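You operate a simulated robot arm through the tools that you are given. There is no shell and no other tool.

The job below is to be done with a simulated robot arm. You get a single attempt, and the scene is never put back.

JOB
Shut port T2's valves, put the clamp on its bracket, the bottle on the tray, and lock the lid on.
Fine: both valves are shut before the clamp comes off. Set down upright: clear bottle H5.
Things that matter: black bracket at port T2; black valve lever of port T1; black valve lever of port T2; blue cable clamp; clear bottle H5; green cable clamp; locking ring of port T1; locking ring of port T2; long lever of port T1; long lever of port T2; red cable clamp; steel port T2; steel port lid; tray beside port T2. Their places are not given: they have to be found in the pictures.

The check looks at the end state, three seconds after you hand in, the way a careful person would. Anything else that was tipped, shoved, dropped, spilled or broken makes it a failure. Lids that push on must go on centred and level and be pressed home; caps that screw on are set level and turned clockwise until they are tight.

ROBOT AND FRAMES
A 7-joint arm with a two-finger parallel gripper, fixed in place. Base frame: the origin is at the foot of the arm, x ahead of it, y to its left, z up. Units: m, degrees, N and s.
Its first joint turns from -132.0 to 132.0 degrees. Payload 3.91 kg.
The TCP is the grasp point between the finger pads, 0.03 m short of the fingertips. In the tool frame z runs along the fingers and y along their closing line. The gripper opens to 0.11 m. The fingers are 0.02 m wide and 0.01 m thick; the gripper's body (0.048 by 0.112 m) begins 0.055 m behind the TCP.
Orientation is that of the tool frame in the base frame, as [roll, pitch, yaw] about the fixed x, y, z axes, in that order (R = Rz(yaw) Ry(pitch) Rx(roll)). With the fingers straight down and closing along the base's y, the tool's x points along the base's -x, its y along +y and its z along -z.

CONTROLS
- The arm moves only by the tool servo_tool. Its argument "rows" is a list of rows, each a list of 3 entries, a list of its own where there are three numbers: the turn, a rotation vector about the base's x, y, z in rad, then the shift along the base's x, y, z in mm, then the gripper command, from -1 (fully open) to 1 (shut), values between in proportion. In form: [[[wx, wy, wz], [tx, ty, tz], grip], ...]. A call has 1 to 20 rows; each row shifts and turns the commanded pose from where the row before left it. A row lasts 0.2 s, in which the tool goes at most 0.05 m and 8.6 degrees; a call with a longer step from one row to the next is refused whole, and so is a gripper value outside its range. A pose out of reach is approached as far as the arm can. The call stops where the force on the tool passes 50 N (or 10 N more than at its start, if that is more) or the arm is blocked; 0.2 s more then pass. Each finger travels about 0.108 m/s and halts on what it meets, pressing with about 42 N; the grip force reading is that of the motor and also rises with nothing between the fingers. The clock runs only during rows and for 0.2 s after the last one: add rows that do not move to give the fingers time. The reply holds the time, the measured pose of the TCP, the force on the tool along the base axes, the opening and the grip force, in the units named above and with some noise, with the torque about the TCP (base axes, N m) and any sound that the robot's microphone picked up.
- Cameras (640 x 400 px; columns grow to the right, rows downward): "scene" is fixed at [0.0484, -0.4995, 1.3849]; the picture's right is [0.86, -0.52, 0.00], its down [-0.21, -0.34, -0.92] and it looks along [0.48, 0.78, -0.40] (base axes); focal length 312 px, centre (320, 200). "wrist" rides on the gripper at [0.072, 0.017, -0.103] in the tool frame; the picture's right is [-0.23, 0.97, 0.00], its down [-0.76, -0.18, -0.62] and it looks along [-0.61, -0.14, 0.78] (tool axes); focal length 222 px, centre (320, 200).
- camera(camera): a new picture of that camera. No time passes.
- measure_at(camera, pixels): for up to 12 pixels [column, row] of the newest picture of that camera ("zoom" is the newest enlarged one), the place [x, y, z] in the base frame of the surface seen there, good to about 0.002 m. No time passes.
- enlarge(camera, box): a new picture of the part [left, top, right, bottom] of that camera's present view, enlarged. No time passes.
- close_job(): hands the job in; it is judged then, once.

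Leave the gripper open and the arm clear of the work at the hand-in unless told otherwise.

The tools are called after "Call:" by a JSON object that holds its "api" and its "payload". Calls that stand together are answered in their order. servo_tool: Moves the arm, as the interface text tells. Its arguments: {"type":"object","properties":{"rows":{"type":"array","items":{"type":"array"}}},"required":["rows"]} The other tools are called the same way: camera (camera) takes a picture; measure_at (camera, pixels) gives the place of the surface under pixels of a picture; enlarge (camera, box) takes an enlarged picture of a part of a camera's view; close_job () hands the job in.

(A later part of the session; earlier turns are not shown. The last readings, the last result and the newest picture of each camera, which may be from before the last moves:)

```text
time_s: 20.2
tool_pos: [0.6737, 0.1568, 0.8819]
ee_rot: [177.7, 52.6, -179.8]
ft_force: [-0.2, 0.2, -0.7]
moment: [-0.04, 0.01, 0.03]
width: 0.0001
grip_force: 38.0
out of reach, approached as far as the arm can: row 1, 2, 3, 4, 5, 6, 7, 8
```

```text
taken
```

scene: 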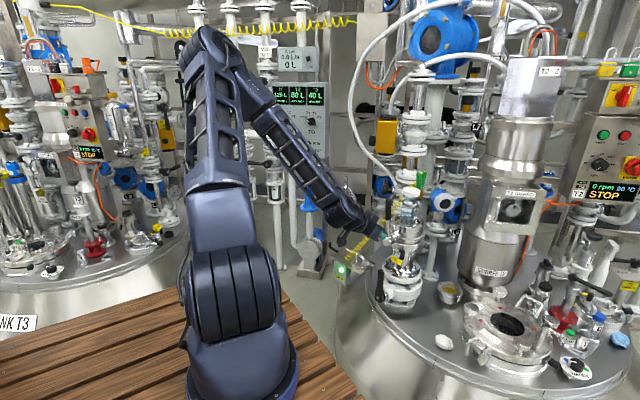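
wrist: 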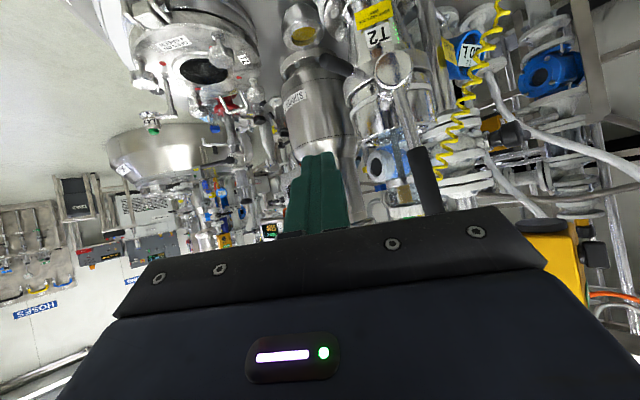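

Pose reads (0.674, 0.157, 0.882), tilt 52.6 degrees, fingers shut. I lower to z about 0.64 in front of the black valve lever, fixing a 2 degree roll on the way, then look.

Call:
{"api": "servo_tool", "payload": {"rows": [[[-0.0122, 0, -0.016], [0, 0, -40], 1], [[-0.0122, 0, -0.016], [0, 0, -40], 1], [[0, 0, 0], [0, 10, -40], 1], [[0, 0, 0], [0, 10, -40], 1], [[0, 0, 0], [0, 10, -40], 1], [[0, 0, 0], [0, 10, -40], 1], [[0, 0, 0], [0, 0, 0], 1]]}}

Call:
{"api": "camera", "payload": {"camera": "wrist"}}

```text
time_s: 21.8
tool_pos: [0.6736, 0.1957, 0.6401]
ee_rot: [-180.0, 52.6, -179.9]
ft_force: [-0.5, 0.0, 0.7]
moment: [-0.03, 0.01, 0.01]
width: 0.0
grip_force: 38.1
```

```text
taken
```

wrist: 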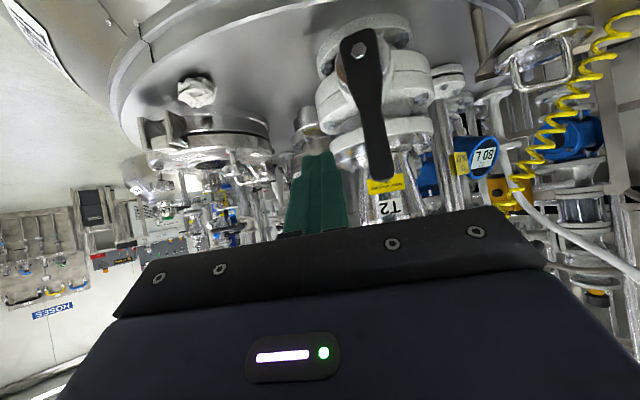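

The lever is plainly visible at wrist (340-395, 30-180). I measure its outline precisely.

Call:
{"api": "measure_at", "payload": {"camera": "wrist", "pixels": [[358, 50], [365, 90], [372, 120], [380, 160], [382, 176], [361, 120], [386, 120], [345, 60], [378, 55], [370, 165], [391, 160], [384, 60]]}}

Call:
{"api": "enlarge", "payload": {"camera": "wrist", "box": [290, 10, 450, 200]}}

```text
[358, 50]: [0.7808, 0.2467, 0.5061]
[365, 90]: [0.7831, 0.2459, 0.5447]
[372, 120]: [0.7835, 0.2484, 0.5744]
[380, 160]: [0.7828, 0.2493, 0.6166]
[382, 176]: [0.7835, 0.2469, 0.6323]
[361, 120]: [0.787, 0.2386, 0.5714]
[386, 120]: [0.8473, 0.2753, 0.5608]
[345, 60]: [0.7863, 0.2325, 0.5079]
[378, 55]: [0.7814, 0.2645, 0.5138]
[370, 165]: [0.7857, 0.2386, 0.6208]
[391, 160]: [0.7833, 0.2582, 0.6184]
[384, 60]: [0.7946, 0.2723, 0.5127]
```

```text
2.11 times, centred on (370, 105) of wrist
```

zoom: 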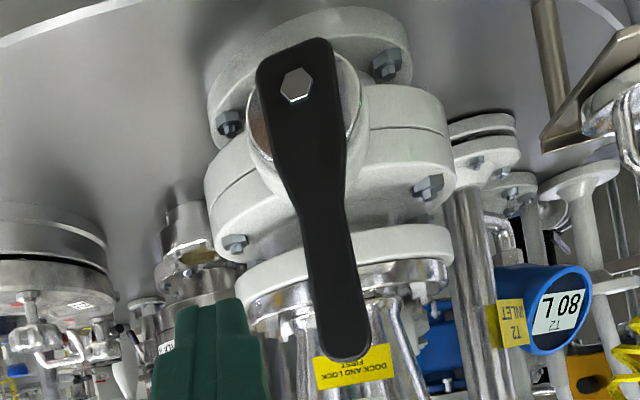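

The lever pivot is (0.782, 0.247, 0.504), half-width about 0.011, tip z 0.642. I bring the closed fingertips beside its -y face, at z about 0.62.

Call:
{"api": "servo_tool", "payload": {"rows": [[[0, 0, 0], [30, 0, -5], 1], [[0, 0, 0], [30, 5, -5], 1], [[0, 0, 0], [25, 5, -4], 1], [[0, 0, 0], [20, 0, -4], 1], [[0, 0, 0], [0, 0, 0], 1]]}}

Call:
{"api": "camera", "payload": {"camera": "wrist"}}

```text
time_s: 23.0
tool_pos: [0.7766, 0.206, 0.6214]
ee_rot: [-179.9, 52.6, -179.9]
ft_force: [-0.3, -0.5, 0.2]
moment: [0.04, 0.0, -0.01]
width: 0.0
grip_force: 37.9
```

```text
taken
```

wrist: 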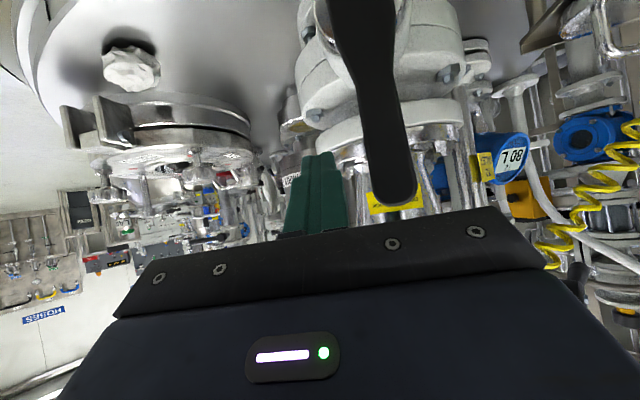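

Fingers are beside the lever with no contact force. Now I push the lever's upper end towards +y along its arc, the first 45 degrees.

Call:
{"api": "servo_tool", "payload": {"rows": [[[0, 0, 0], [2, 10, 0], 1], [[0, 0, 0], [0, 8, 0], 1], [[0, 0, 0], [0, 14.7, 1.5], 1], [[0, 0, 0], [0, 14.6, 1.0], 1], [[0, 0, 0], [0, 14.6, -1.9], 1], [[0, 0, 0], [0, 14.3, -3.3], 1], [[0, 0, 0], [0, 13.6, -5.3], 1], [[0, 0, 0], [0, 13, -7.2], 1], [[0, 0, 0], [0, 0, 0], 1]]}}

Call:
{"api": "camera", "payload": {"camera": "wrist"}}

```text
time_s: 25.0
tool_pos: [0.7808, 0.3098, 0.6073]
ee_rot: [-179.9, 52.6, -180.0]
ft_force: [-0.1, -0.3, 0.1]
moment: [0.01, 0.06, 0.01]
width: 0.0
grip_force: 37.9
```

```text
taken
```

wrist: 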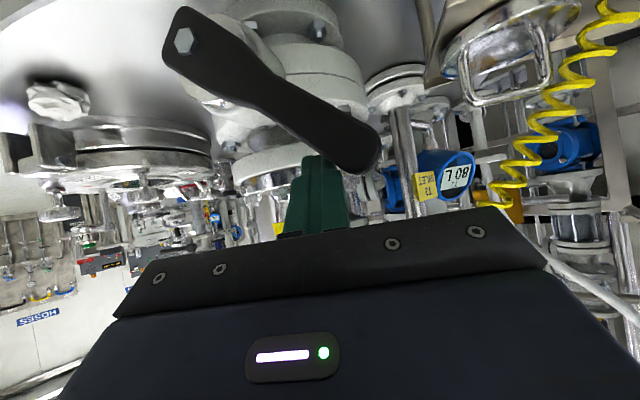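

The lever moved with the finger to about 50-60 degrees, no remaining force. I continue the arc down to horizontal.

Call:
{"api": "servo_tool", "payload": {"rows": [[[0, 0, 0], [0, 11.9, -8.6], 1], [[0, 0, 0], [0, 10.6, -10.4], 1], [[0, 0, 0], [0, 9.1, -11.5], 1], [[0, 0, 0], [0, 7.7, -12.6], 1], [[0, 0, 0], [0, 5.8, -13.4], 1], [[0, 0, 0], [0, 4.1, -10], 1], [[0, 0, 0], [0, 0, 0], 1]]}}

Call:
{"api": "camera", "payload": {"camera": "wrist"}}

```text
time_s: 26.6
tool_pos: [0.7797, 0.3589, 0.5407]
ee_rot: [-180.0, 52.6, -179.8]
ft_force: [0.3, 0.4, 0.4]
moment: [0.02, -0.03, 0.0]
width: 0.0001
grip_force: 37.5
```

```text
taken
```

wrist: 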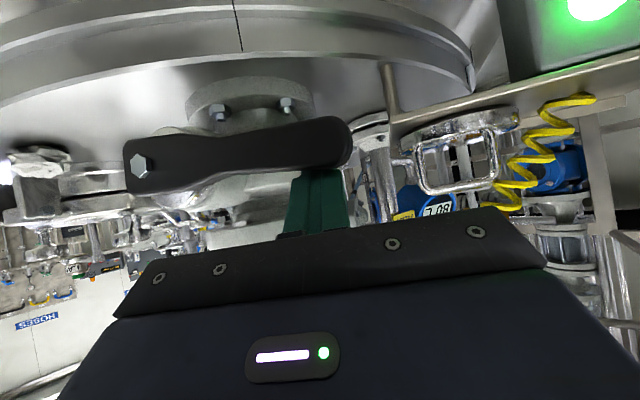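

The lever lies almost horizontal now. I measure its axis to see the angle left.

Call:
{"api": "measure_at", "payload": {"camera": "wrist", "pixels": [[145, 172], [200, 158], [250, 148], [300, 142], [335, 142], [140, 150], [150, 190], [330, 125], [325, 160]]}}

```text
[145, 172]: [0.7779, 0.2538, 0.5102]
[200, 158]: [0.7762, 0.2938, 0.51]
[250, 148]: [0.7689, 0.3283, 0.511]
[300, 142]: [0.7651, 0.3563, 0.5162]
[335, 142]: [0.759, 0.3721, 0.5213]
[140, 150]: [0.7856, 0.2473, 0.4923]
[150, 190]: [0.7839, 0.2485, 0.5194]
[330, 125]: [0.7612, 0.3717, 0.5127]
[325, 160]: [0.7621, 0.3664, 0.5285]
```

Tip is about 7 degrees above horizontal still. I press further down in small steps to its stop.

Call:
{"api": "servo_tool", "payload": {"rows": [[[0, 0, 0], [0, 2, -6], 1], [[0, 0, 0], [0, 1, -6], 1], [[0, 0, 0], [0, 0, 0], 1]]}}

Call:
{"api": "camera", "payload": {"camera": "wrist"}}

Call:
{"api": "measure_at", "payload": {"camera": "wrist", "pixels": [[145, 172], [200, 165], [250, 156], [300, 152], [335, 152]]}}

```text
time_s: 27.4
tool_pos: [0.7806, 0.3591, 0.5309]
ee_rot: [-179.9, 52.4, -179.8]
ft_force: [2.9, 0.3, 2.9]
moment: [-0.01, -0.07, -0.01]
width: 0.0
grip_force: 38.0
```

```text
taken
```

wrist: 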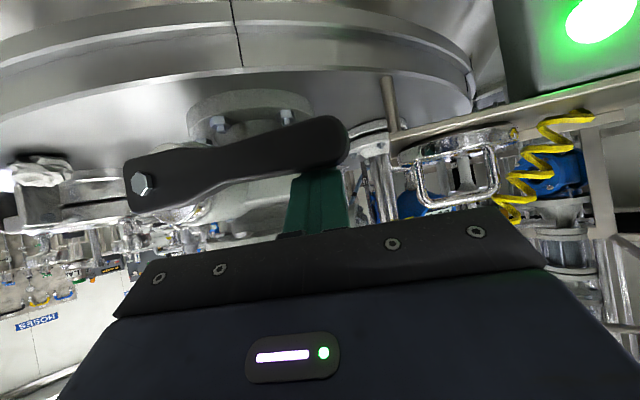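

```text
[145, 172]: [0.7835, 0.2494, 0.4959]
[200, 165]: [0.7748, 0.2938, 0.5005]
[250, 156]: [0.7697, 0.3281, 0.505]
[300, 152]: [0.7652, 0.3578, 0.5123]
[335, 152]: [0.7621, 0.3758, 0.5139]
```

Call:
{"api": "measure_at", "payload": {"camera": "wrist", "pixels": [[145, 188], [330, 142], [320, 120], [320, 165], [180, 180], [170, 160], [175, 200]]}}

Call:
{"api": "enlarge", "payload": {"camera": "wrist", "box": [110, 80, 370, 240]}}

```text
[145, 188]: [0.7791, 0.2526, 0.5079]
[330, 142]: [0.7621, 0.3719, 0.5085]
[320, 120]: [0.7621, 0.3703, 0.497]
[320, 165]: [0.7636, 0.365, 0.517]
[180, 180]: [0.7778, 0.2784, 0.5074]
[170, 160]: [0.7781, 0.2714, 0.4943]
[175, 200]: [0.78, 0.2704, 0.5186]
```

```text
2.46 times, centred on (240, 160) of wrist
```

zoom: 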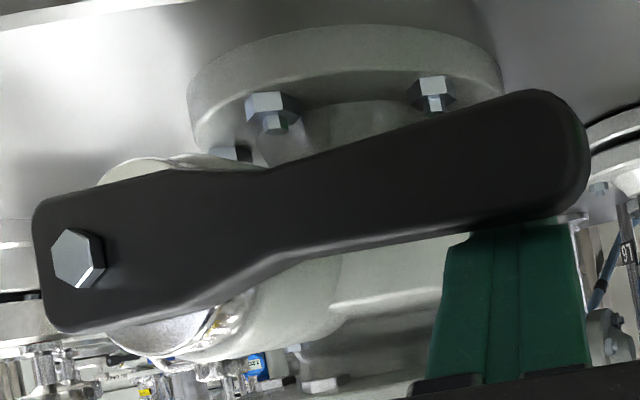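

The lever is level now (tip z 0.508, pivot 0.507), matching T1's. I press a few mm more to feel whether it is on its stop.

Call:
{"api": "servo_tool", "payload": {"rows": [[[0, 0, 0], [0, 0, -3], 1], [[0, 0, 0], [0, 0, -3], 1], [[0, 0, 0], [0, 0, 0], 1]]}}

Call:
{"api": "camera", "payload": {"camera": "wrist"}}

Call:
{"api": "measure_at", "payload": {"camera": "wrist", "pixels": [[145, 190], [330, 147], [330, 142]]}}

```text
time_s: 28.2
tool_pos: [0.7782, 0.3598, 0.5307]
ee_rot: [-179.9, 52.4, -179.8]
ft_force: [-0.1, -0.3, 0.4]
moment: [0.03, 0.02, 0.04]
width: 0.0001
grip_force: 37.7
out of reach, approached as far as the arm can: row 1, 2
```

```text
taken
```

wrist: 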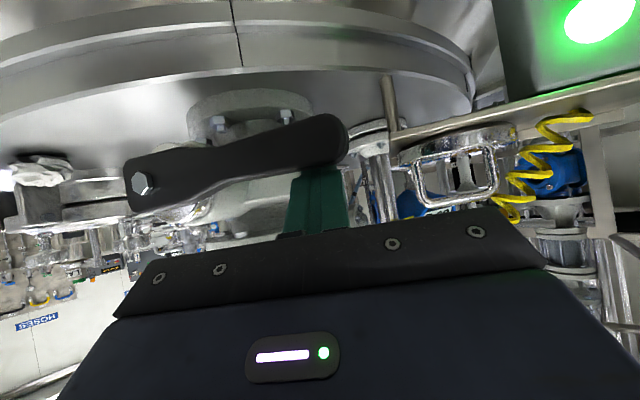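

```text
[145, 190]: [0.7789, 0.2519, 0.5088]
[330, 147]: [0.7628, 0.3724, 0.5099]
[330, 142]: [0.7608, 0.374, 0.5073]
```

The arm reports it cannot go lower at this tilt, and the force is nil, so the press test says little. I lift, lessen the tilt by 15 degrees and press the lever from above again to feel its stop.

Call:
{"api": "servo_tool", "payload": {"rows": [[[0, 0, 0], [0, 0, 15], 1], [[0, 0.13, 0], [-2, 0, 10], 1], [[0, 0.13, 0], [-3, 0, 0], 1], [[0, 0, 0], [0, 0, -8], 1], [[0, 0, 0], [0, 0, -6], 1], [[0, 0, 0], [0, 0, 0], 1]]}}

Call:
{"api": "camera", "payload": {"camera": "wrist"}}

```text
time_s: 29.6
tool_pos: [0.773, 0.3612, 0.5417]
ee_rot: [-180.0, 37.7, -179.9]
ft_force: [0.3, -0.9, -0.1]
moment: [0.02, 0.01, 0.02]
width: 0.0
grip_force: 37.5
```

```text
taken
```

wrist: 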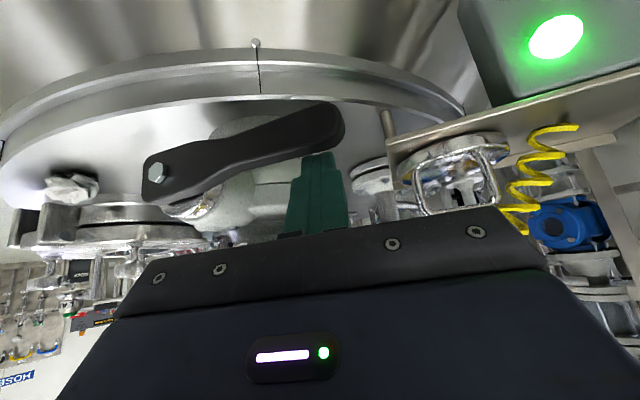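

Call:
{"api": "servo_tool", "payload": {"rows": [[[0, 0, 0], [0, 0, -4], 1], [[0, 0, 0], [0, 0, -4], 1], [[0, 0, 0], [0, 0, -3], 1], [[0, 0, 0], [0, 0, 0], 1]]}}

Call:
{"api": "camera", "payload": {"camera": "wrist"}}

Call:
{"api": "measure_at", "payload": {"camera": "wrist", "pixels": [[158, 178], [325, 130]]}}

```text
time_s: 30.6
tool_pos: [0.7753, 0.3596, 0.5313]
ee_rot: [179.8, 38.0, 180.0]
ft_force: [26.5, 6.7, 29.8]
moment: [-0.3, -0.48, -0.12]
width: 0.0002
grip_force: 37.6
```

```text
taken
```

wrist: 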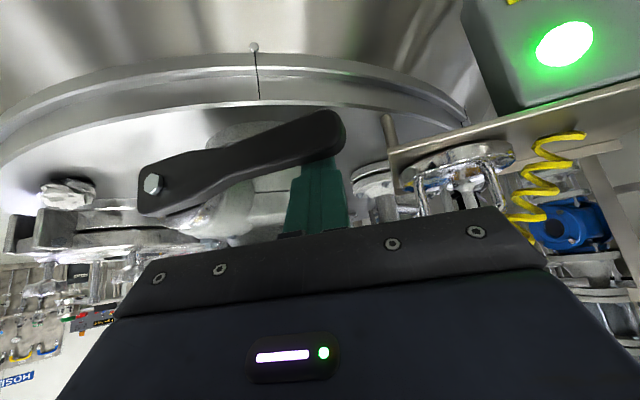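

```text
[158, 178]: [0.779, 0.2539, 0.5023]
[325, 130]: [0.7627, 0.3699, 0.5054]
```

The lever takes 30 N with no movement: it is hard on its stop, so the lower valve is shut. I back off, then go up to the -y side of the long lever.

Call:
{"api": "servo_tool", "payload": {"rows": [[[0, 0, 0], [0, 0, 20], 1], [[0, 0, 0], [-42, 0, 10], 1], [[0, 0, 0], [-42, 0, 10], 1], [[0, 0, 0], [-42, 0, 10], 1], [[0, 0, 0], [0, -19, 38], 1], [[0, 0, 0], [0, -19, 38], 1], [[0, 0, 0], [0, -19, 38], 1], [[0, 0, 0], [0, -19, 38], 1], [[0, 0, 0], [0, -19, 38], 1], [[0, 0, 0], [0, -19, 38], 1], [[0, 0, 0], [0, -19, 38], 1], [[0, 0, 0], [0, -19, 38], 1], [[0, 0, 0], [0, -10, 10], 1], [[0, 0, 0], [0, 0, 0], 1]]}}

Call:
{"api": "camera", "payload": {"camera": "wrist"}}

```text
time_s: 33.6
tool_pos: [0.649, 0.1974, 0.8953]
ee_rot: [-180.0, 37.6, -179.9]
ft_force: [-0.8, 0.4, 0.9]
moment: [-0.04, 0.0, -0.01]
width: 0.0002
grip_force: 37.8
```

```text
taken
```

wrist: 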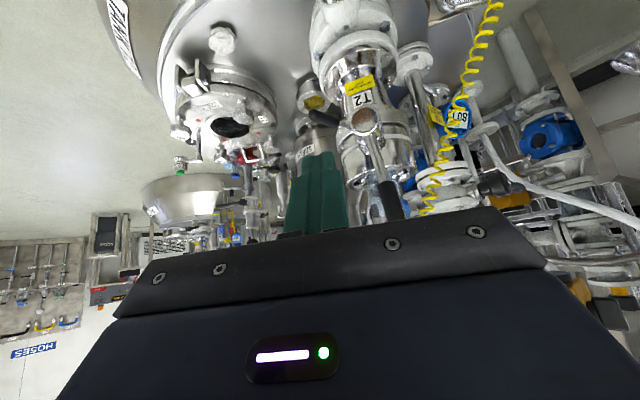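

I measure the long lever again from here.

Call:
{"api": "measure_at", "payload": {"camera": "wrist", "pixels": [[364, 120], [374, 150], [379, 170], [388, 190], [394, 205], [385, 205], [402, 208], [350, 124], [330, 118]]}}

Call:
{"api": "enlarge", "payload": {"camera": "wrist", "box": [310, 90, 450, 220]}}

```text
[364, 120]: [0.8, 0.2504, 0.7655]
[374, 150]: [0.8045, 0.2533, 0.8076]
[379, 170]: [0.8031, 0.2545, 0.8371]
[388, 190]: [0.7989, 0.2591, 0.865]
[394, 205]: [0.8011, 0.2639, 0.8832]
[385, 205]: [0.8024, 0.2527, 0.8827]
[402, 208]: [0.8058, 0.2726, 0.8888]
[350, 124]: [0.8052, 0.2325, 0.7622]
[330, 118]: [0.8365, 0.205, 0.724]
```

```text
3.08 times, centred on (380, 155) of wrist
```

zoom: 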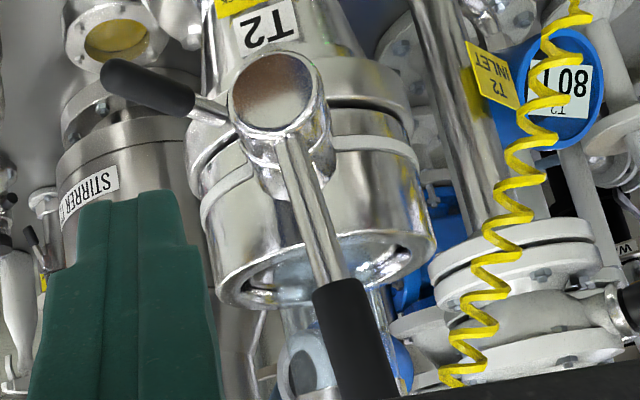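

Lever grip is about 0.022 thick, left edge at y 0.253 near z 0.883. I go forward beside it.

Call:
{"api": "servo_tool", "payload": {"rows": [[[0, 0, 0], [40, 0, 0], 1], [[0, 0, 0], [40, 2, 0], 1], [[0, 0, 0], [40, 3, 0], 1], [[0, 0, 0], [31, 3, 0], 1], [[0, 0, 0], [0, 0, 0], 1]]}}

Call:
{"api": "camera", "payload": {"camera": "wrist"}}

Call:
{"api": "enlarge", "payload": {"camera": "scene", "box": [360, 160, 460, 240]}}

```text
time_s: 34.8
tool_pos: [0.7976, 0.2079, 0.8928]
ee_rot: [-180.0, 37.7, -179.8]
ft_force: [0.4, -0.2, -0.7]
moment: [-0.01, 0.01, -0.02]
width: 0.0004
grip_force: 37.8
```

```text
taken
```

wrist: 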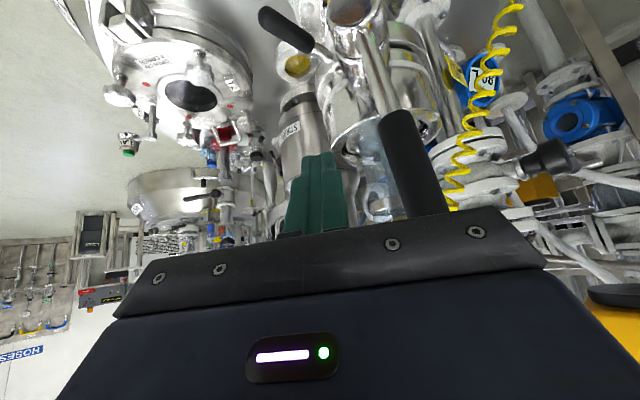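

```text
5.00 times, centred on (410, 200) of scene
```

zoom: 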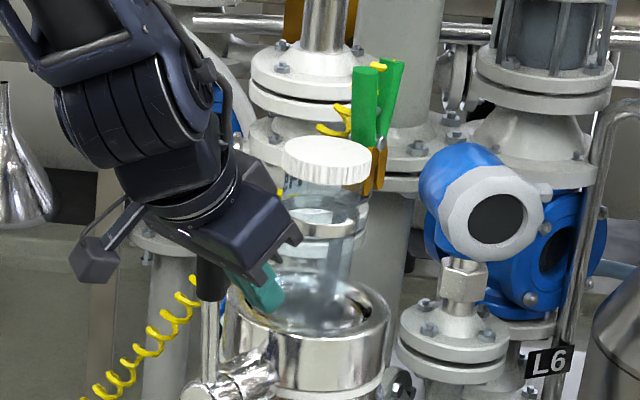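

The finger is beside the grip with no contact. I push the long lever over towards +y along its arc, in two parts.

Call:
{"api": "servo_tool", "payload": {"rows": [[[0, 0, 0], [0, 12.6, 2.3], 1], [[0, 0, 0], [0, 12.6, 2.3], 1], [[0, 0, 0], [-1, 12.6, 2.3], 1], [[0, 0, 0], [-1, 12.6, 2.3], 1], [[0, 0, 0], [-1.5, 15.9, -1.6], 1], [[0, 0, 0], [-1.5, 15.4, -4.6], 1], [[0, 0, 0], [-1.5, 14.9, -5.8], 1], [[0, 0, 0], [-1.5, 13.8, -8.2], 1], [[0, 0, 0], [0, 0, 0], 1]]}}

Call:
{"api": "camera", "payload": {"camera": "wrist"}}

```text
time_s: 36.8
tool_pos: [0.7897, 0.3183, 0.8836]
ee_rot: [-179.9, 37.7, -179.9]
ft_force: [1.9, -0.3, -0.1]
moment: [-0.02, -0.09, -0.03]
width: 0.0
grip_force: 38.1
```

```text
taken
```

wrist: 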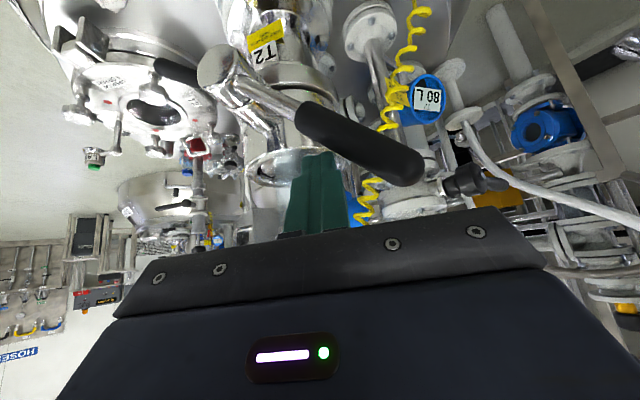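

The long lever has moved about halfway, following the finger. I continue down to horizontal.

Call:
{"api": "servo_tool", "payload": {"rows": [[[0, 0, 0], [-1.5, 12.8, -9.5], 1], [[0, 0, 0], [-1.5, 11.2, -11.6], 1], [[0, 0, 0], [-1.5, 9.7, -12.6], 1], [[0, 0, 0], [-1.5, 8.1, -13.9], 1], [[0, 0, 0], [-1, 6.2, -14.8], 1], [[0, 0, 0], [-1, 4.1, -12], 1], [[0, 0, 0], [0, 0, 0], 1]]}}

Call:
{"api": "camera", "payload": {"camera": "wrist"}}

```text
time_s: 38.4
tool_pos: [0.7829, 0.3688, 0.808]
ee_rot: [-179.9, 37.7, -179.8]
ft_force: [-0.2, 0.6, 0.7]
moment: [0.02, 0.0, 0.01]
width: 0.0
grip_force: 37.6
```

```text
taken
```

wrist: 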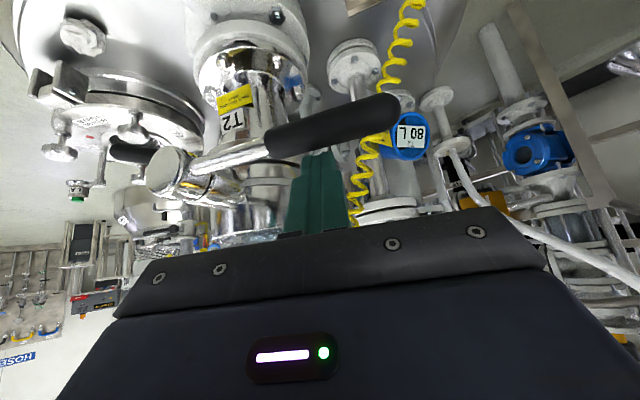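

Call:
{"api": "measure_at", "payload": {"camera": "wrist", "pixels": [[165, 172], [235, 153], [290, 137], [330, 127], [370, 117], [395, 108]]}}

Call:
{"api": "servo_tool", "payload": {"rows": [[[0, 0, 0], [0, 1, -5], 1], [[0, 0, 0], [0, 1, -5], 1], [[0, 0, 0], [0, 0, 0], 1]]}}

```text
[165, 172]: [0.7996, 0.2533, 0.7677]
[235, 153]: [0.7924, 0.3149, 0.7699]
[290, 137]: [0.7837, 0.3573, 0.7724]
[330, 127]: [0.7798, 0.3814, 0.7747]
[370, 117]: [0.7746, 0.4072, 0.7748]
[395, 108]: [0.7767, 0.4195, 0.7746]
```

```text
time_s: 39.2
tool_pos: [0.7852, 0.3723, 0.802]
ee_rot: [179.8, 38.0, -180.0]
ft_force: [17.5, 3.2, 30.0]
moment: [-0.31, -0.96, -0.26]
width: 0.0
grip_force: 37.9
```

Force rose to 30 N at z 0.802: a stop. I check the lever's level.

Call:
{"api": "camera", "payload": {"camera": "wrist"}}

Call:
{"api": "measure_at", "payload": {"camera": "wrist", "pixels": [[165, 172], [235, 155], [290, 140], [330, 130], [370, 120], [395, 112]]}}

```text
taken
```

wrist: 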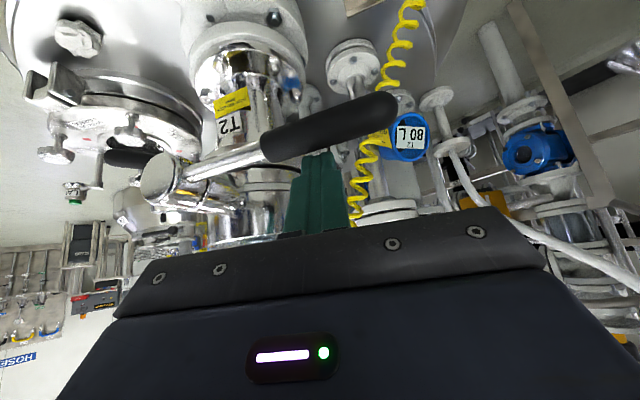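

```text
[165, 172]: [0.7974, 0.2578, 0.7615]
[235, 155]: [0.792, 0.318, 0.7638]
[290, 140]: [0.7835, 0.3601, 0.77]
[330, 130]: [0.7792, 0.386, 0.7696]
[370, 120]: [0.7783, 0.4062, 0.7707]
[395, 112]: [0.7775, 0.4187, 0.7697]
```

Both levers are hard on their stops and level: valves shut. I retreat upward and go above the bottle (clear of everything, z about 1.12) with the tool pointing down to look at the clamp and test the reach.

Call:
{"api": "servo_tool", "payload": {"rows": [[[0, 0, 0], [0, 0, 25], 1], [[0, 0, 0], [-25, -10, 40], 1], [[0, 0, 0], [-25, -10, 40], 1], [[0, 0, 0], [-10, -15, 40], 1], [[0, 0.11, 0], [0, -15, 40], 1], [[0, 0.11, 0], [0, -15, 40], 1], [[0, 0.11, 0], [10, -15, 40], 1], [[0, 0.11, 0], [20, -15, 30], 1], [[0, 0.11, 0], [30, -15, 20], 1], [[0, 0.11, 0], [35, -10, 0], 1], [[0, 0, 0], [35, -10, 0], 1], [[0, 0, 0], [35, 0, 0], 1], [[0, 0, 0], [0, 0, 0], 1]]}}

Call:
{"api": "camera", "payload": {"camera": "wrist"}}

```text
time_s: 42.0
tool_pos: [0.8875, 0.2413, 1.1151]
ee_rot: [-180.0, -0.1, -179.9]
ft_force: [0.1, -1.1, -0.4]
moment: [0.01, -0.01, 0.01]
width: 0.0
grip_force: 38.0
```

```text
taken
```

wrist: 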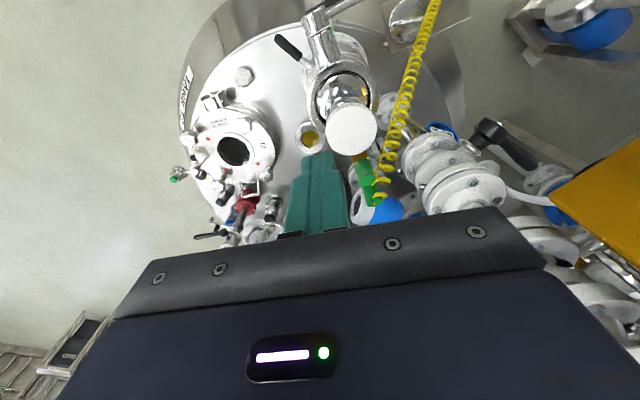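

Call:
{"api": "enlarge", "payload": {"camera": "wrist", "box": [310, 100, 420, 220]}}

Call:
{"api": "measure_at", "payload": {"camera": "zoom", "pixels": [[285, 235], [305, 265], [320, 300], [345, 250], [280, 200], [310, 240], [350, 310], [330, 270], [265, 180], [300, 285]]}}

```text
3.33 times, centred on (365, 160) of wrist
```

zoom: 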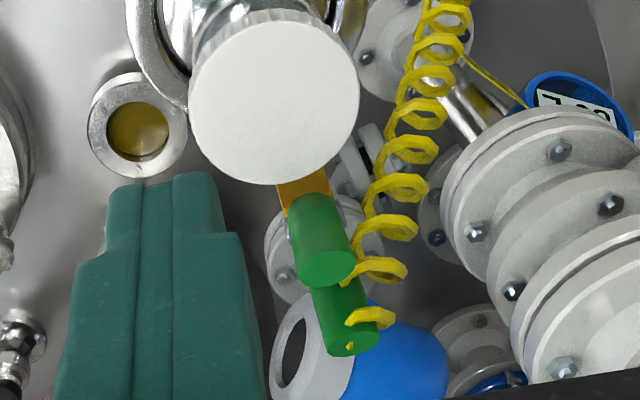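

```text
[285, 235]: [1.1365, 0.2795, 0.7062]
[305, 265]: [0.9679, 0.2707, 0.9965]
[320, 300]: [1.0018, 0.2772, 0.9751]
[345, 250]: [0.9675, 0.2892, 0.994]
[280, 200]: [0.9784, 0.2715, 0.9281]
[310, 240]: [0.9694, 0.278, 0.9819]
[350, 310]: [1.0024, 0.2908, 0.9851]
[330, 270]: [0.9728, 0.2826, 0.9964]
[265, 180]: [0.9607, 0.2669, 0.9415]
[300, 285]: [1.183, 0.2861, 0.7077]
```

I measure the second handle's end and the jaw further.

Call:
{"api": "measure_at", "payload": {"camera": "zoom", "pixels": [[340, 345], [355, 340], [330, 335], [375, 335], [325, 255], [350, 275], [300, 190], [320, 185], [355, 350], [280, 80], [200, 90], [355, 90]]}}

Call:
{"api": "enlarge", "payload": {"camera": "scene", "box": [400, 165, 440, 205]}}

```text
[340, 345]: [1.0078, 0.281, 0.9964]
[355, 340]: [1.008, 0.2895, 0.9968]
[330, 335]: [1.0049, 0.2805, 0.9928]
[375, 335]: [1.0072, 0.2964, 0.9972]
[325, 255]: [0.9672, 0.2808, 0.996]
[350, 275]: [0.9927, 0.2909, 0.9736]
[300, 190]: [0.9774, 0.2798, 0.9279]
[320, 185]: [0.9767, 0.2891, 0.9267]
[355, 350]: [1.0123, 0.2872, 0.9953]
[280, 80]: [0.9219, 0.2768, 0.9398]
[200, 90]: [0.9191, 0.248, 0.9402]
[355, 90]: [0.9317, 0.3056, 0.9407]
```

```text
10.00 times, centred on (420, 185) of scene
```

zoom: 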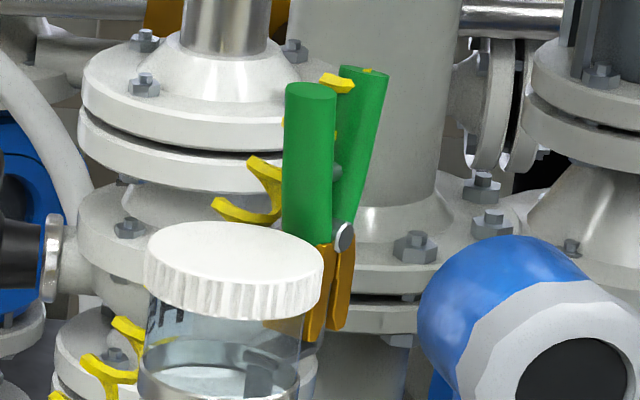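

Clamp: handle tops at (0.971,0.280,0.996) and (1.008,0.288,0.996), each about 19 mm thick, so they must be squeezed along azimuth about 10 degrees around (0.99, 0.284). I test whether the arm reaches there with the tool pointing down, staying high at z 1.115.

Call:
{"api": "servo_tool", "payload": {"rows": [[[0, 0, 0], [25, 10, 0], 1], [[0, 0, 0], [25, 10, 0], 1], [[0, 0, 0], [25, 10, 0], 1], [[0, 0, 0], [25, 10, 0], 1], [[0, 0, 0], [0, 0, 0], 1]]}}

```text
time_s: 43.2
tool_pos: [0.9887, 0.2808, 1.1137]
ee_rot: [179.9, 0.0, -179.8]
ft_force: [-0.7, 0.7, 0.3]
moment: [0.01, -0.02, -0.02]
width: 0.0001
grip_force: 37.6
```

The arm reaches (0.989, 0.281) at z 1.114 with the tool down. Before touching the clamp I also want to know whether the bracket at (0.826, 0.673) can be reached, so I move over there high up and look.

Call:
{"api": "servo_tool", "payload": {"rows": [[[0, 0, 0], [-40, 15, 0], 1], [[0, 0, 0], [-40, 25, 0], 1], [[0, 0, 0], [-40, 30, 0], 1], [[0, 0, 0], [-40, 30, -10], 1], [[0, 0, 0], [-40, 30, -20], 1], [[0, 0, 0], [-30, 35, -20], 1], [[0, 0, 0.06], [0, 40, -20], 1], [[0, 0, 0.06], [0, 40, -20], 1], [[0, 0, 0.05], [0, 30, -20], 1], [[0, 0, 0], [0, 0, 0], 1]]}}

Call:
{"api": "camera", "payload": {"camera": "wrist"}}

Call:
{"api": "camera", "payload": {"camera": "scene"}}

```text
refused: row 4 steps farther than a row can; nothing moved
```

```text
taken
```

wrist: 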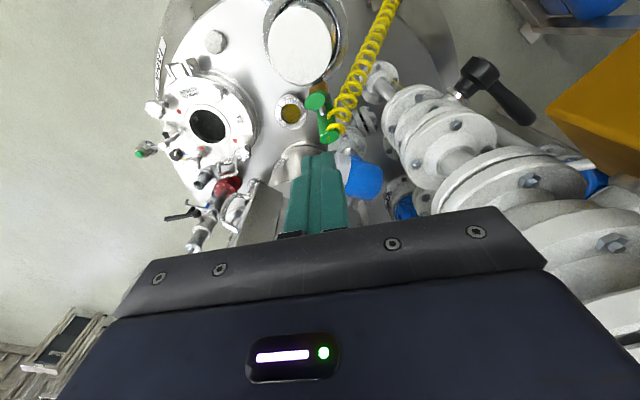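

```text
taken
```

scene: 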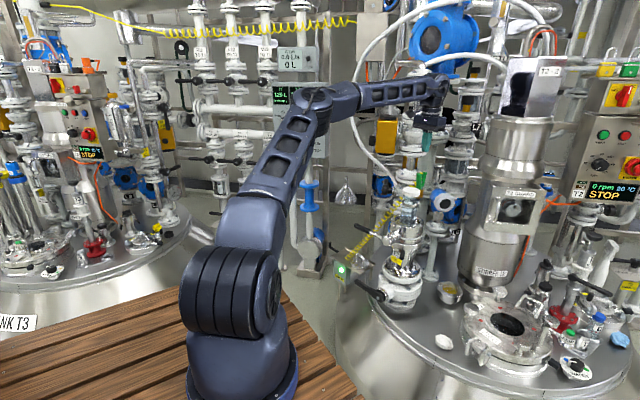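

The refused move had one row slightly too long; nothing moved. The present wrist picture shows the clamp from above, so I zoom on it first, and measure the coil.

Call:
{"api": "enlarge", "payload": {"camera": "wrist", "box": [270, 0, 410, 160]}}

Call:
{"api": "measure_at", "payload": {"camera": "zoom", "pixels": [[272, 255], [310, 260], [310, 345], [340, 340], [300, 300], [330, 330], [355, 290], [370, 260], [390, 190], [285, 225], [240, 120], [325, 290]]}}

```text
2.50 times, centred on (340, 80) of wrist
```

zoom: 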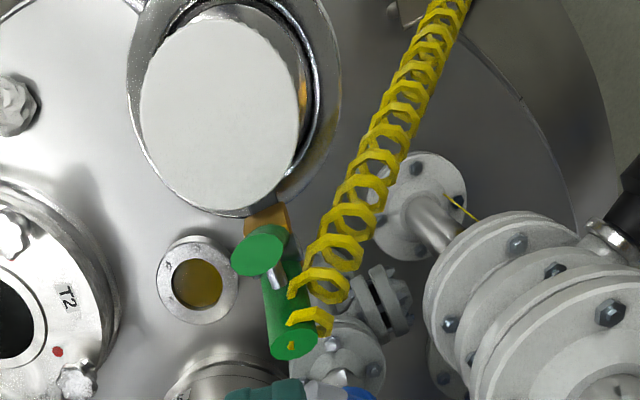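

```text
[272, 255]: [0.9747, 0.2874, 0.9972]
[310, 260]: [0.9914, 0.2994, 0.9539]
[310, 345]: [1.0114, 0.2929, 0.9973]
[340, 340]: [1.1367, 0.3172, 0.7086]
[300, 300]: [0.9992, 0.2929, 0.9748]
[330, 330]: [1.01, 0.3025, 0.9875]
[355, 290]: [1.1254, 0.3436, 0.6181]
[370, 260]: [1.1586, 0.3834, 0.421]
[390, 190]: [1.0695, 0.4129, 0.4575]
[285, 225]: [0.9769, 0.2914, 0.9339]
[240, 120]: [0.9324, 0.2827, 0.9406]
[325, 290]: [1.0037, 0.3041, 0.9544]
```

Now the move towards the bracket, high, with shorter steps.

Call:
{"api": "servo_tool", "payload": {"rows": [[[0, 0, 0], [-40, 15, 0], 1], [[0, 0, 0], [-40, 22, 0], 1], [[0, 0, 0], [-38, 28, 0], 1], [[0, 0, 0], [-35, 30, -10], 1], [[0, 0, 0], [-35, 30, -10], 1], [[0, 0, 0], [-35, 30, -15], 1], [[0, 0, 0.05], [-15, 35, -20], 1], [[0, 0, 0.05], [0, 40, -20], 1], [[0, 0, 0.05], [0, 40, -20], 1], [[0, 0, 0], [0, 0, 0], 1]]}}

Call:
{"api": "camera", "payload": {"camera": "wrist"}}

```text
time_s: 45.4
tool_pos: [0.7483, 0.5516, 1.0174]
ee_rot: [-179.9, -0.1, -171.3]
ft_force: [0.6, -0.4, -0.2]
moment: [0.01, -0.02, 0.0]
width: 0.0
grip_force: 37.2
```

```text
taken
```

wrist: 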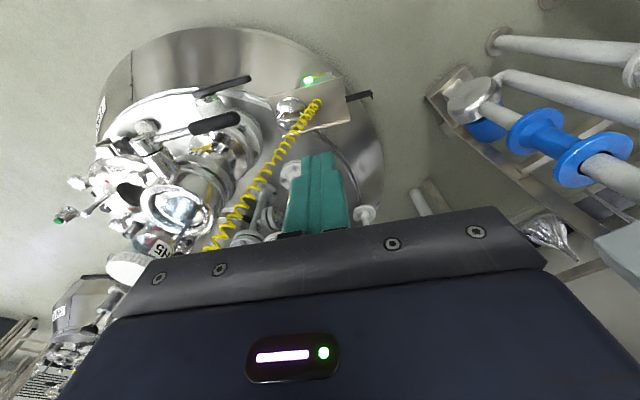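

The bracket is at wrist (360, 96); pipes are further right. I measure the surroundings of the bracket.

Call:
{"api": "measure_at", "payload": {"camera": "wrist", "pixels": [[475, 100], [540, 130], [500, 45], [440, 95], [560, 220], [369, 94], [358, 97], [420, 195], [365, 215], [290, 108], [310, 80], [345, 100]]}}

Call:
{"api": "enlarge", "payload": {"camera": "wrist", "box": [240, 50, 400, 170]}}

```text
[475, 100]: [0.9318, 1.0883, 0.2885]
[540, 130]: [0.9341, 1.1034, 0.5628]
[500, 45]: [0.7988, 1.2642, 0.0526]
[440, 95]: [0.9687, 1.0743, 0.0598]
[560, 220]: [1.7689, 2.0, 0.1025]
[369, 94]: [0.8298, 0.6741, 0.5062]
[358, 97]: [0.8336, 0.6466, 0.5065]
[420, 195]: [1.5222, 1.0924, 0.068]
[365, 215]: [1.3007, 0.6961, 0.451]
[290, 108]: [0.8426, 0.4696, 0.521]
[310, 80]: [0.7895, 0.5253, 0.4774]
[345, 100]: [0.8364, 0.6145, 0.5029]
```

```text
3.33 times, centred on (320, 110) of wrist
```

zoom: 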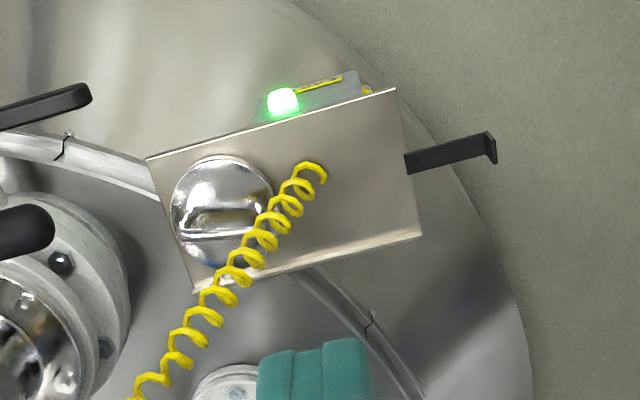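

Surroundings are free (pipes are beyond y 1.05). I descend toward above the bracket to test the reach at (0.826, 0.673, 0.68).

Call:
{"api": "servo_tool", "payload": {"rows": [[[0, 0, 0], [15, 24, -30], 1], [[0, 0, 0], [15, 24, -35], 1], [[0, 0, 0], [15, 24, -35], 1], [[0, 0, 0], [15, 24, -35], 1], [[0, 0, 0], [18, 25, -35], 1], [[0, 0, 0], [0, 0, -40], 1], [[0, 0, 0], [0, 0, -40], 1], [[0, 0, 0], [0, 0, -40], 1], [[0, 0, 0], [0, 0, -40], 1], [[0, 0, 0], [0, 0, 0], 1]]}}

Call:
{"api": "camera", "payload": {"camera": "wrist"}}

```text
time_s: 47.6
tool_pos: [0.8288, 0.6706, 0.7294]
ee_rot: [180.0, -0.1, -171.4]
ft_force: [-0.2, 0.8, -0.4]
moment: [0.04, 0.01, -0.03]
width: 0.0
grip_force: 38.0
out of reach, approached as far as the arm can: row 9
```

```text
taken
```

wrist: 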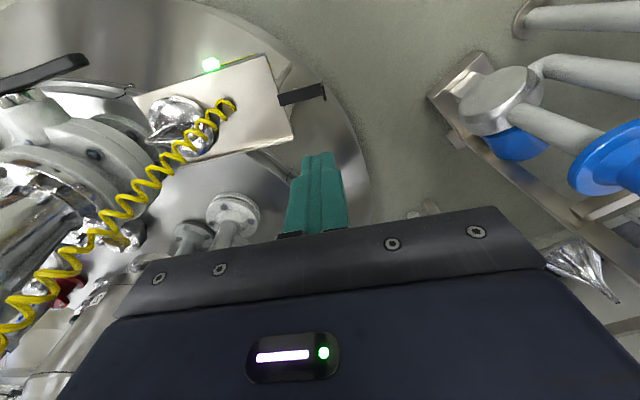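

The tool-down reach ends at z 0.729 here, so a slight forward tilt is needed for the bracket. I test a 20-degree tilt and lower to z 0.61 (fingertips stay 5 cm above the bracket).

Call:
{"api": "servo_tool", "payload": {"rows": [[[0.0174, -0.1151, 0], [0, 0, 5], 1], [[0.0174, -0.1151, 0], [0, 0, 5], 1], [[0.0174, -0.1151, 0], [0, 0, 0], 1], [[0, 0, 0], [0, 0, -30], 1], [[0, 0, 0], [0, 0, -30], 1], [[0, 0, 0], [0, 0, -30], 1], [[0, 0, 0], [0, 0, -30], 1], [[0, 0, 0], [0, 0, 0], 1]]}}

Call:
{"api": "camera", "payload": {"camera": "wrist"}}

Call:
{"api": "enlarge", "payload": {"camera": "wrist", "box": [230, 60, 390, 200]}}

```text
time_s: 49.4
tool_pos: [0.8318, 0.66, 0.6341]
ee_rot: [180.0, 20.0, -171.3]
ft_force: [0.1, 0.0, -0.9]
moment: [-0.01, 0.01, -0.03]
width: 0.0
grip_force: 38.0
out of reach, approached as far as the arm can: row 7
```

```text
taken
```

wrist: 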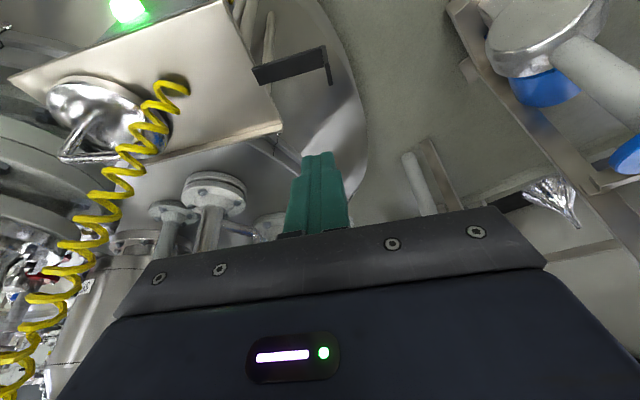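

```text
2.86 times, centred on (310, 130) of wrist
```

zoom: 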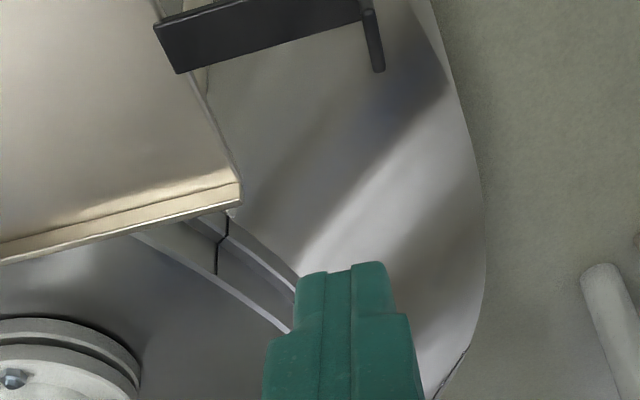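

The 20-degree tilt reaches z 0.634. I'll need a bit more tilt. First I measure the lip of the bracket precisely from here.

Call:
{"api": "measure_at", "payload": {"camera": "zoom", "pixels": [[375, 66], [372, 50], [368, 25], [380, 66], [372, 66], [365, 12], [350, 12], [370, 40], [377, 40], [300, 30], [260, 55], [369, 12]]}}

Call:
{"api": "enlarge", "payload": {"camera": "wrist", "box": [240, 30, 350, 100]}}

```text
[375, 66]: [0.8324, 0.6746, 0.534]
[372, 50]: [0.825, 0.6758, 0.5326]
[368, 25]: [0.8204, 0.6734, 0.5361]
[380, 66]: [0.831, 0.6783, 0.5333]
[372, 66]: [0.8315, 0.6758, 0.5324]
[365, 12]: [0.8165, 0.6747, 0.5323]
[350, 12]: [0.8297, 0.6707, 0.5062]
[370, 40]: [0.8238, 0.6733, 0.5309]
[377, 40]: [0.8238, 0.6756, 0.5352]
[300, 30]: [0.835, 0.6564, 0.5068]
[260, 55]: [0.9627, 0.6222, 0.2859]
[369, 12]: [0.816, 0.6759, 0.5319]
```

```text
5.71 times, centred on (295, 65) of wrist
```

zoom: 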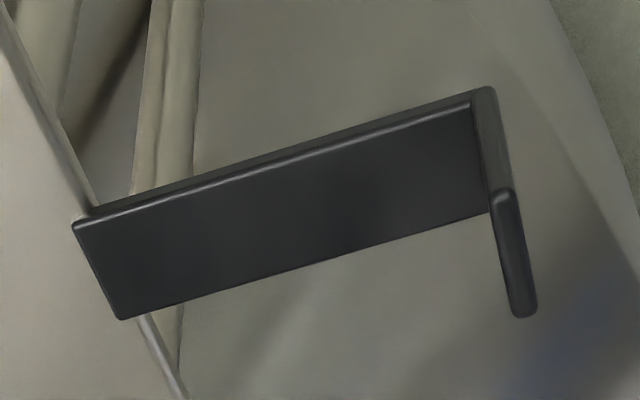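

Lip centre is about (0.825, 0.676), about 4 mm thick, top z 0.5335. I test the reach with 32 degrees tilt.

Call:
{"api": "servo_tool", "payload": {"rows": [[[0.0157, -0.1038, 0], [-5, 5, 25], 1], [[0.0157, -0.1038, 0], [0, 0, 0], 1], [[0, 0, 0], [0, 0, -15], 1], [[0, 0, 0], [0, 0, -15], 1], [[0, 0, 0], [0, 0, -12], 1], [[0, 0, 0], [0, 0, 0], 1]]}}

```text
time_s: 50.8
tool_pos: [0.828, 0.6627, 0.6176]
ee_rot: [179.9, 32.0, -171.3]
ft_force: [0.8, -0.1, 0.8]
moment: [0.02, 0.02, 0.03]
width: 0.0
grip_force: 38.0
```

Call:
{"api": "servo_tool", "payload": {"rows": [[[0, 0, 0], [-3, 13, 0], 1], [[0, 0, 0], [0, 0, -12], 1], [[0, 0, 0], [0, 0, -12], 1], [[0, 0, 0], [0, 0, 0], 1]]}}

```text
time_s: 51.8
tool_pos: [0.8223, 0.6599, 0.6124]
ee_rot: [-179.9, 31.9, -171.3]
ft_force: [-0.3, -0.5, -0.2]
moment: [0.0, 0.01, 0.0]
width: 0.0
grip_force: 37.9
out of reach, approached as far as the arm can: row 1, 2, 3
```

The arm runs out of reach a little short of the spot. To understand the arm's limits I measure the deck and the arm's own parts in the scene picture.

Call:
{"api": "camera", "payload": {"camera": "scene"}}

Call:
{"api": "measure_at", "payload": {"camera": "scene", "pixels": [[80, 350], [330, 370], [240, 390], [225, 290], [300, 290], [260, 220], [240, 340]]}}

Call:
{"api": "camera", "payload": {"camera": "wrist"}}

```text
taken
```

scene: 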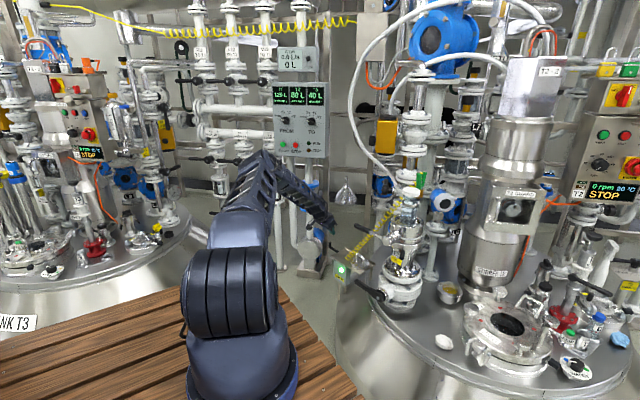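

```text
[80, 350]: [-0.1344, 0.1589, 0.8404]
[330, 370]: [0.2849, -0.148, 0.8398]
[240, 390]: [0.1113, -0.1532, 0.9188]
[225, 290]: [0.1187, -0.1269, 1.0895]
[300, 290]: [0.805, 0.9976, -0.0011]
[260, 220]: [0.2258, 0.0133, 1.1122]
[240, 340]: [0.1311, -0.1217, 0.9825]
```

```text
taken
```

wrist: 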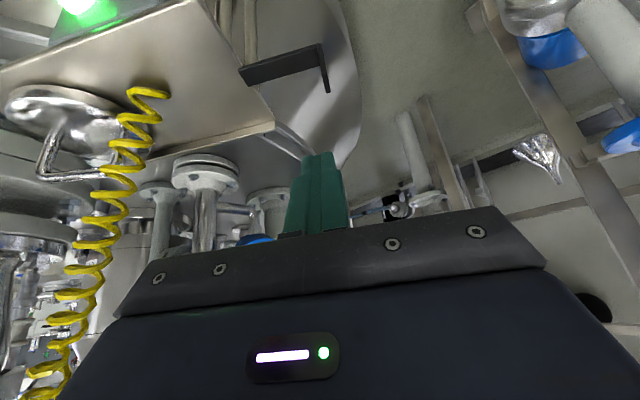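

The deck (and so the arm's foot) is at z 0.84, so the arm reaches downward here; more tilt and holding the clamp nearer the fingertips will do. I test TCP (0.814, 0.674, 0.612) with 48 degrees tilt.

Call:
{"api": "servo_tool", "payload": {"rows": [[[0.0209, -0.1384, 0], [-5, 0, 5], 1], [[0.0209, -0.1384, 0], [-3, 0, 5], 1], [[0, 0, 0], [0, 7, 0], 1], [[0, 0, 0], [0, 7, -5], 1], [[0, 0, 0], [0, 0, -5], 1], [[0, 0, 0], [0, 0, 0], 1]]}}

Call:
{"api": "camera", "payload": {"camera": "wrist"}}

```text
time_s: 53.2
tool_pos: [0.8114, 0.6703, 0.6199]
ee_rot: [-180.0, 48.0, -171.3]
ft_force: [-0.8, 0.1, -0.5]
moment: [-0.04, -0.02, 0.04]
width: 0.0001
grip_force: 37.6
out of reach, approached as far as the arm can: row 4, 5
```

```text
taken
```

wrist: 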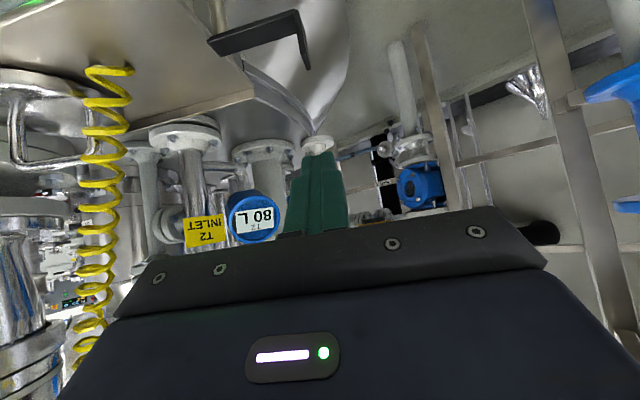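

Larger tilts do not gain more. I try the compromise: 32 degrees tilt, TCP (0.8135, 0.674, 0.622), with the clamp to be held about 20 mm beyond the TCP near the fingertips.

Call:
{"api": "servo_tool", "payload": {"rows": [[[-0.0209, 0.1384, 0], [0, 0, 10], 1], [[-0.0209, 0.1384, 0], [2, 0, 5], 1], [[0, 0, 0], [0, 2, -5], 1], [[0, 0, 0], [0, 2, -5], 1], [[0, 0, 0], [0, 0, -3], 1], [[0, 0, 0], [0, 0, 0], 1]]}}

```text
time_s: 54.6
tool_pos: [0.8126, 0.6729, 0.623]
ee_rot: [-180.0, 31.9, -171.3]
ft_force: [0.2, 0.4, 0.0]
moment: [0.03, -0.05, 0.03]
width: 0.0
grip_force: 37.8
```

Reached without complaint. I probe a few mm lower to know the margin.

Call:
{"api": "servo_tool", "payload": {"rows": [[[0, 0, 0], [0, 0, -4], 1], [[0, 0, 0], [0, 0, -4], 1], [[0, 0, 0], [0, 0, 0], 1]]}}

```text
time_s: 55.4
tool_pos: [0.8128, 0.6719, 0.616]
ee_rot: [-180.0, 31.9, -171.3]
ft_force: [-0.1, -0.7, 0.7]
moment: [0.02, -0.02, 0.0]
width: 0.0
grip_force: 37.7
```

The bracket pose works with margin. Before the clamp, I check obstacles around the clamp's -y side (stirrer head, guard, white hoses) in the scene picture.

Call:
{"api": "measure_at", "payload": {"camera": "scene", "pixels": [[520, 60], [512, 95], [490, 150], [500, 200], [480, 240], [455, 60], [410, 80], [400, 110], [372, 120], [480, 60], [440, 40], [415, 120]]}}

```text
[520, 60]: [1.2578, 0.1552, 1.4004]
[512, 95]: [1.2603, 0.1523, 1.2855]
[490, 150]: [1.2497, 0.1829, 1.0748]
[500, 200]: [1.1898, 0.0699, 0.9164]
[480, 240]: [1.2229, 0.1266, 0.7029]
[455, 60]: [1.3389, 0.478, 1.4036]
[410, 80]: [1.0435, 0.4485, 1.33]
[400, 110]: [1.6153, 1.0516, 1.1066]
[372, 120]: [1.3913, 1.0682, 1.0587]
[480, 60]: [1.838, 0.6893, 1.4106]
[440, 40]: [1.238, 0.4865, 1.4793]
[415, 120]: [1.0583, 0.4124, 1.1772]
```

Clear on the -y side. I withdraw upward from the bracket and swing over with a 90-degree turn about z, so that the fingers will close along azimuth ~9 degrees and point toward +y.

Call:
{"api": "servo_tool", "payload": {"rows": [[[0, 0, 0], [-8, -5, 38], 1], [[0, 0, 0], [-8, -5, 38], 1], [[0, 0, 0], [-8, -5, 38], 1], [[0, 0, 0], [-8, -5, 38], 1], [[0, 0, 0], [-8, -5, 38], 1], [[0, 0, 0], [-8, -5, 38], 1], [[0, 0, 0], [-8, -5, 38], 1], [[0, 0, 0], [-8, -5, 38], 1], [[0, 0, 0], [0, 0, 0], 1]]}}

Call:
{"api": "servo_tool", "payload": {"rows": [[[0, 0, 0.1309], [8, -31, 17], 0], [[0, 0, 0.1309], [8, -31, 17], -0.6], [[0, 0, 0.1309], [8, -31, 17], -0.6], [[0, 0, 0.1309], [8, -31, 17], -0.6], [[0, 0, 0.1309], [8, -31, 17], -0.6], [[0, 0, 0.1309], [8, -31, 17], -0.6], [[0, 0, 0.1309], [8, -31, 17], -0.6], [[0, 0, 0.1309], [8, -31, 17], -0.6], [[0, 0, 0.1309], [8, -31, 17], -0.6], [[0, 0, 0.1309], [8, -31, 17], -0.6], [[0, 0, 0.1309], [8, -31, 10], -0.6], [[0, 0, 0.1309], [8, -31, 0], -0.6], [[0, 0, 0], [0, 0, 0], -0.6]]}}

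Call:
{"api": "camera", "payload": {"camera": "wrist"}}

Call:
{"api": "camera", "payload": {"camera": "scene"}}

```text
time_s: 57.4
tool_pos: [0.7489, 0.6332, 0.9205]
ee_rot: [-180.0, 32.0, -171.3]
ft_force: [0.3, 0.1, 0.2]
moment: [0.01, -0.02, 0.01]
width: 0.0
grip_force: 38.0
```

```text
time_s: 60.2
tool_pos: [0.8449, 0.2585, 1.0974]
ee_rot: [-179.9, 32.0, -81.2]
ft_force: [1.3, 0.3, 0.4]
moment: [0.01, 0.01, -0.01]
width: 0.0879
grip_force: 0.0
```

```text
taken
```

wrist: 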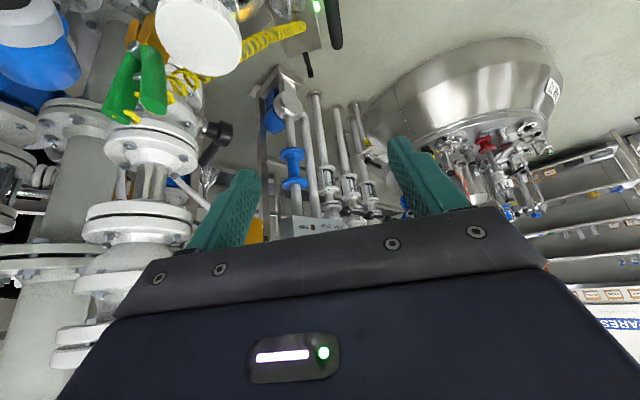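

```text
taken
```

scene: 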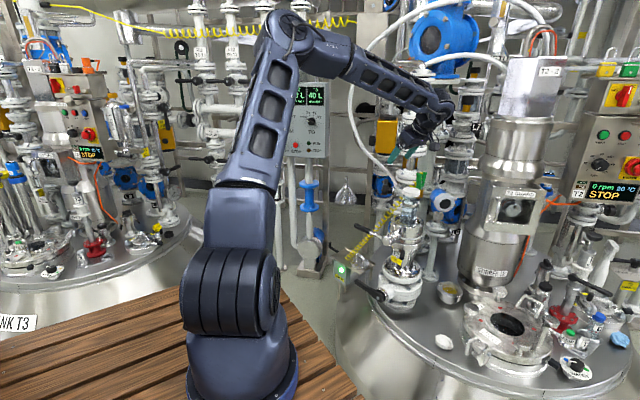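

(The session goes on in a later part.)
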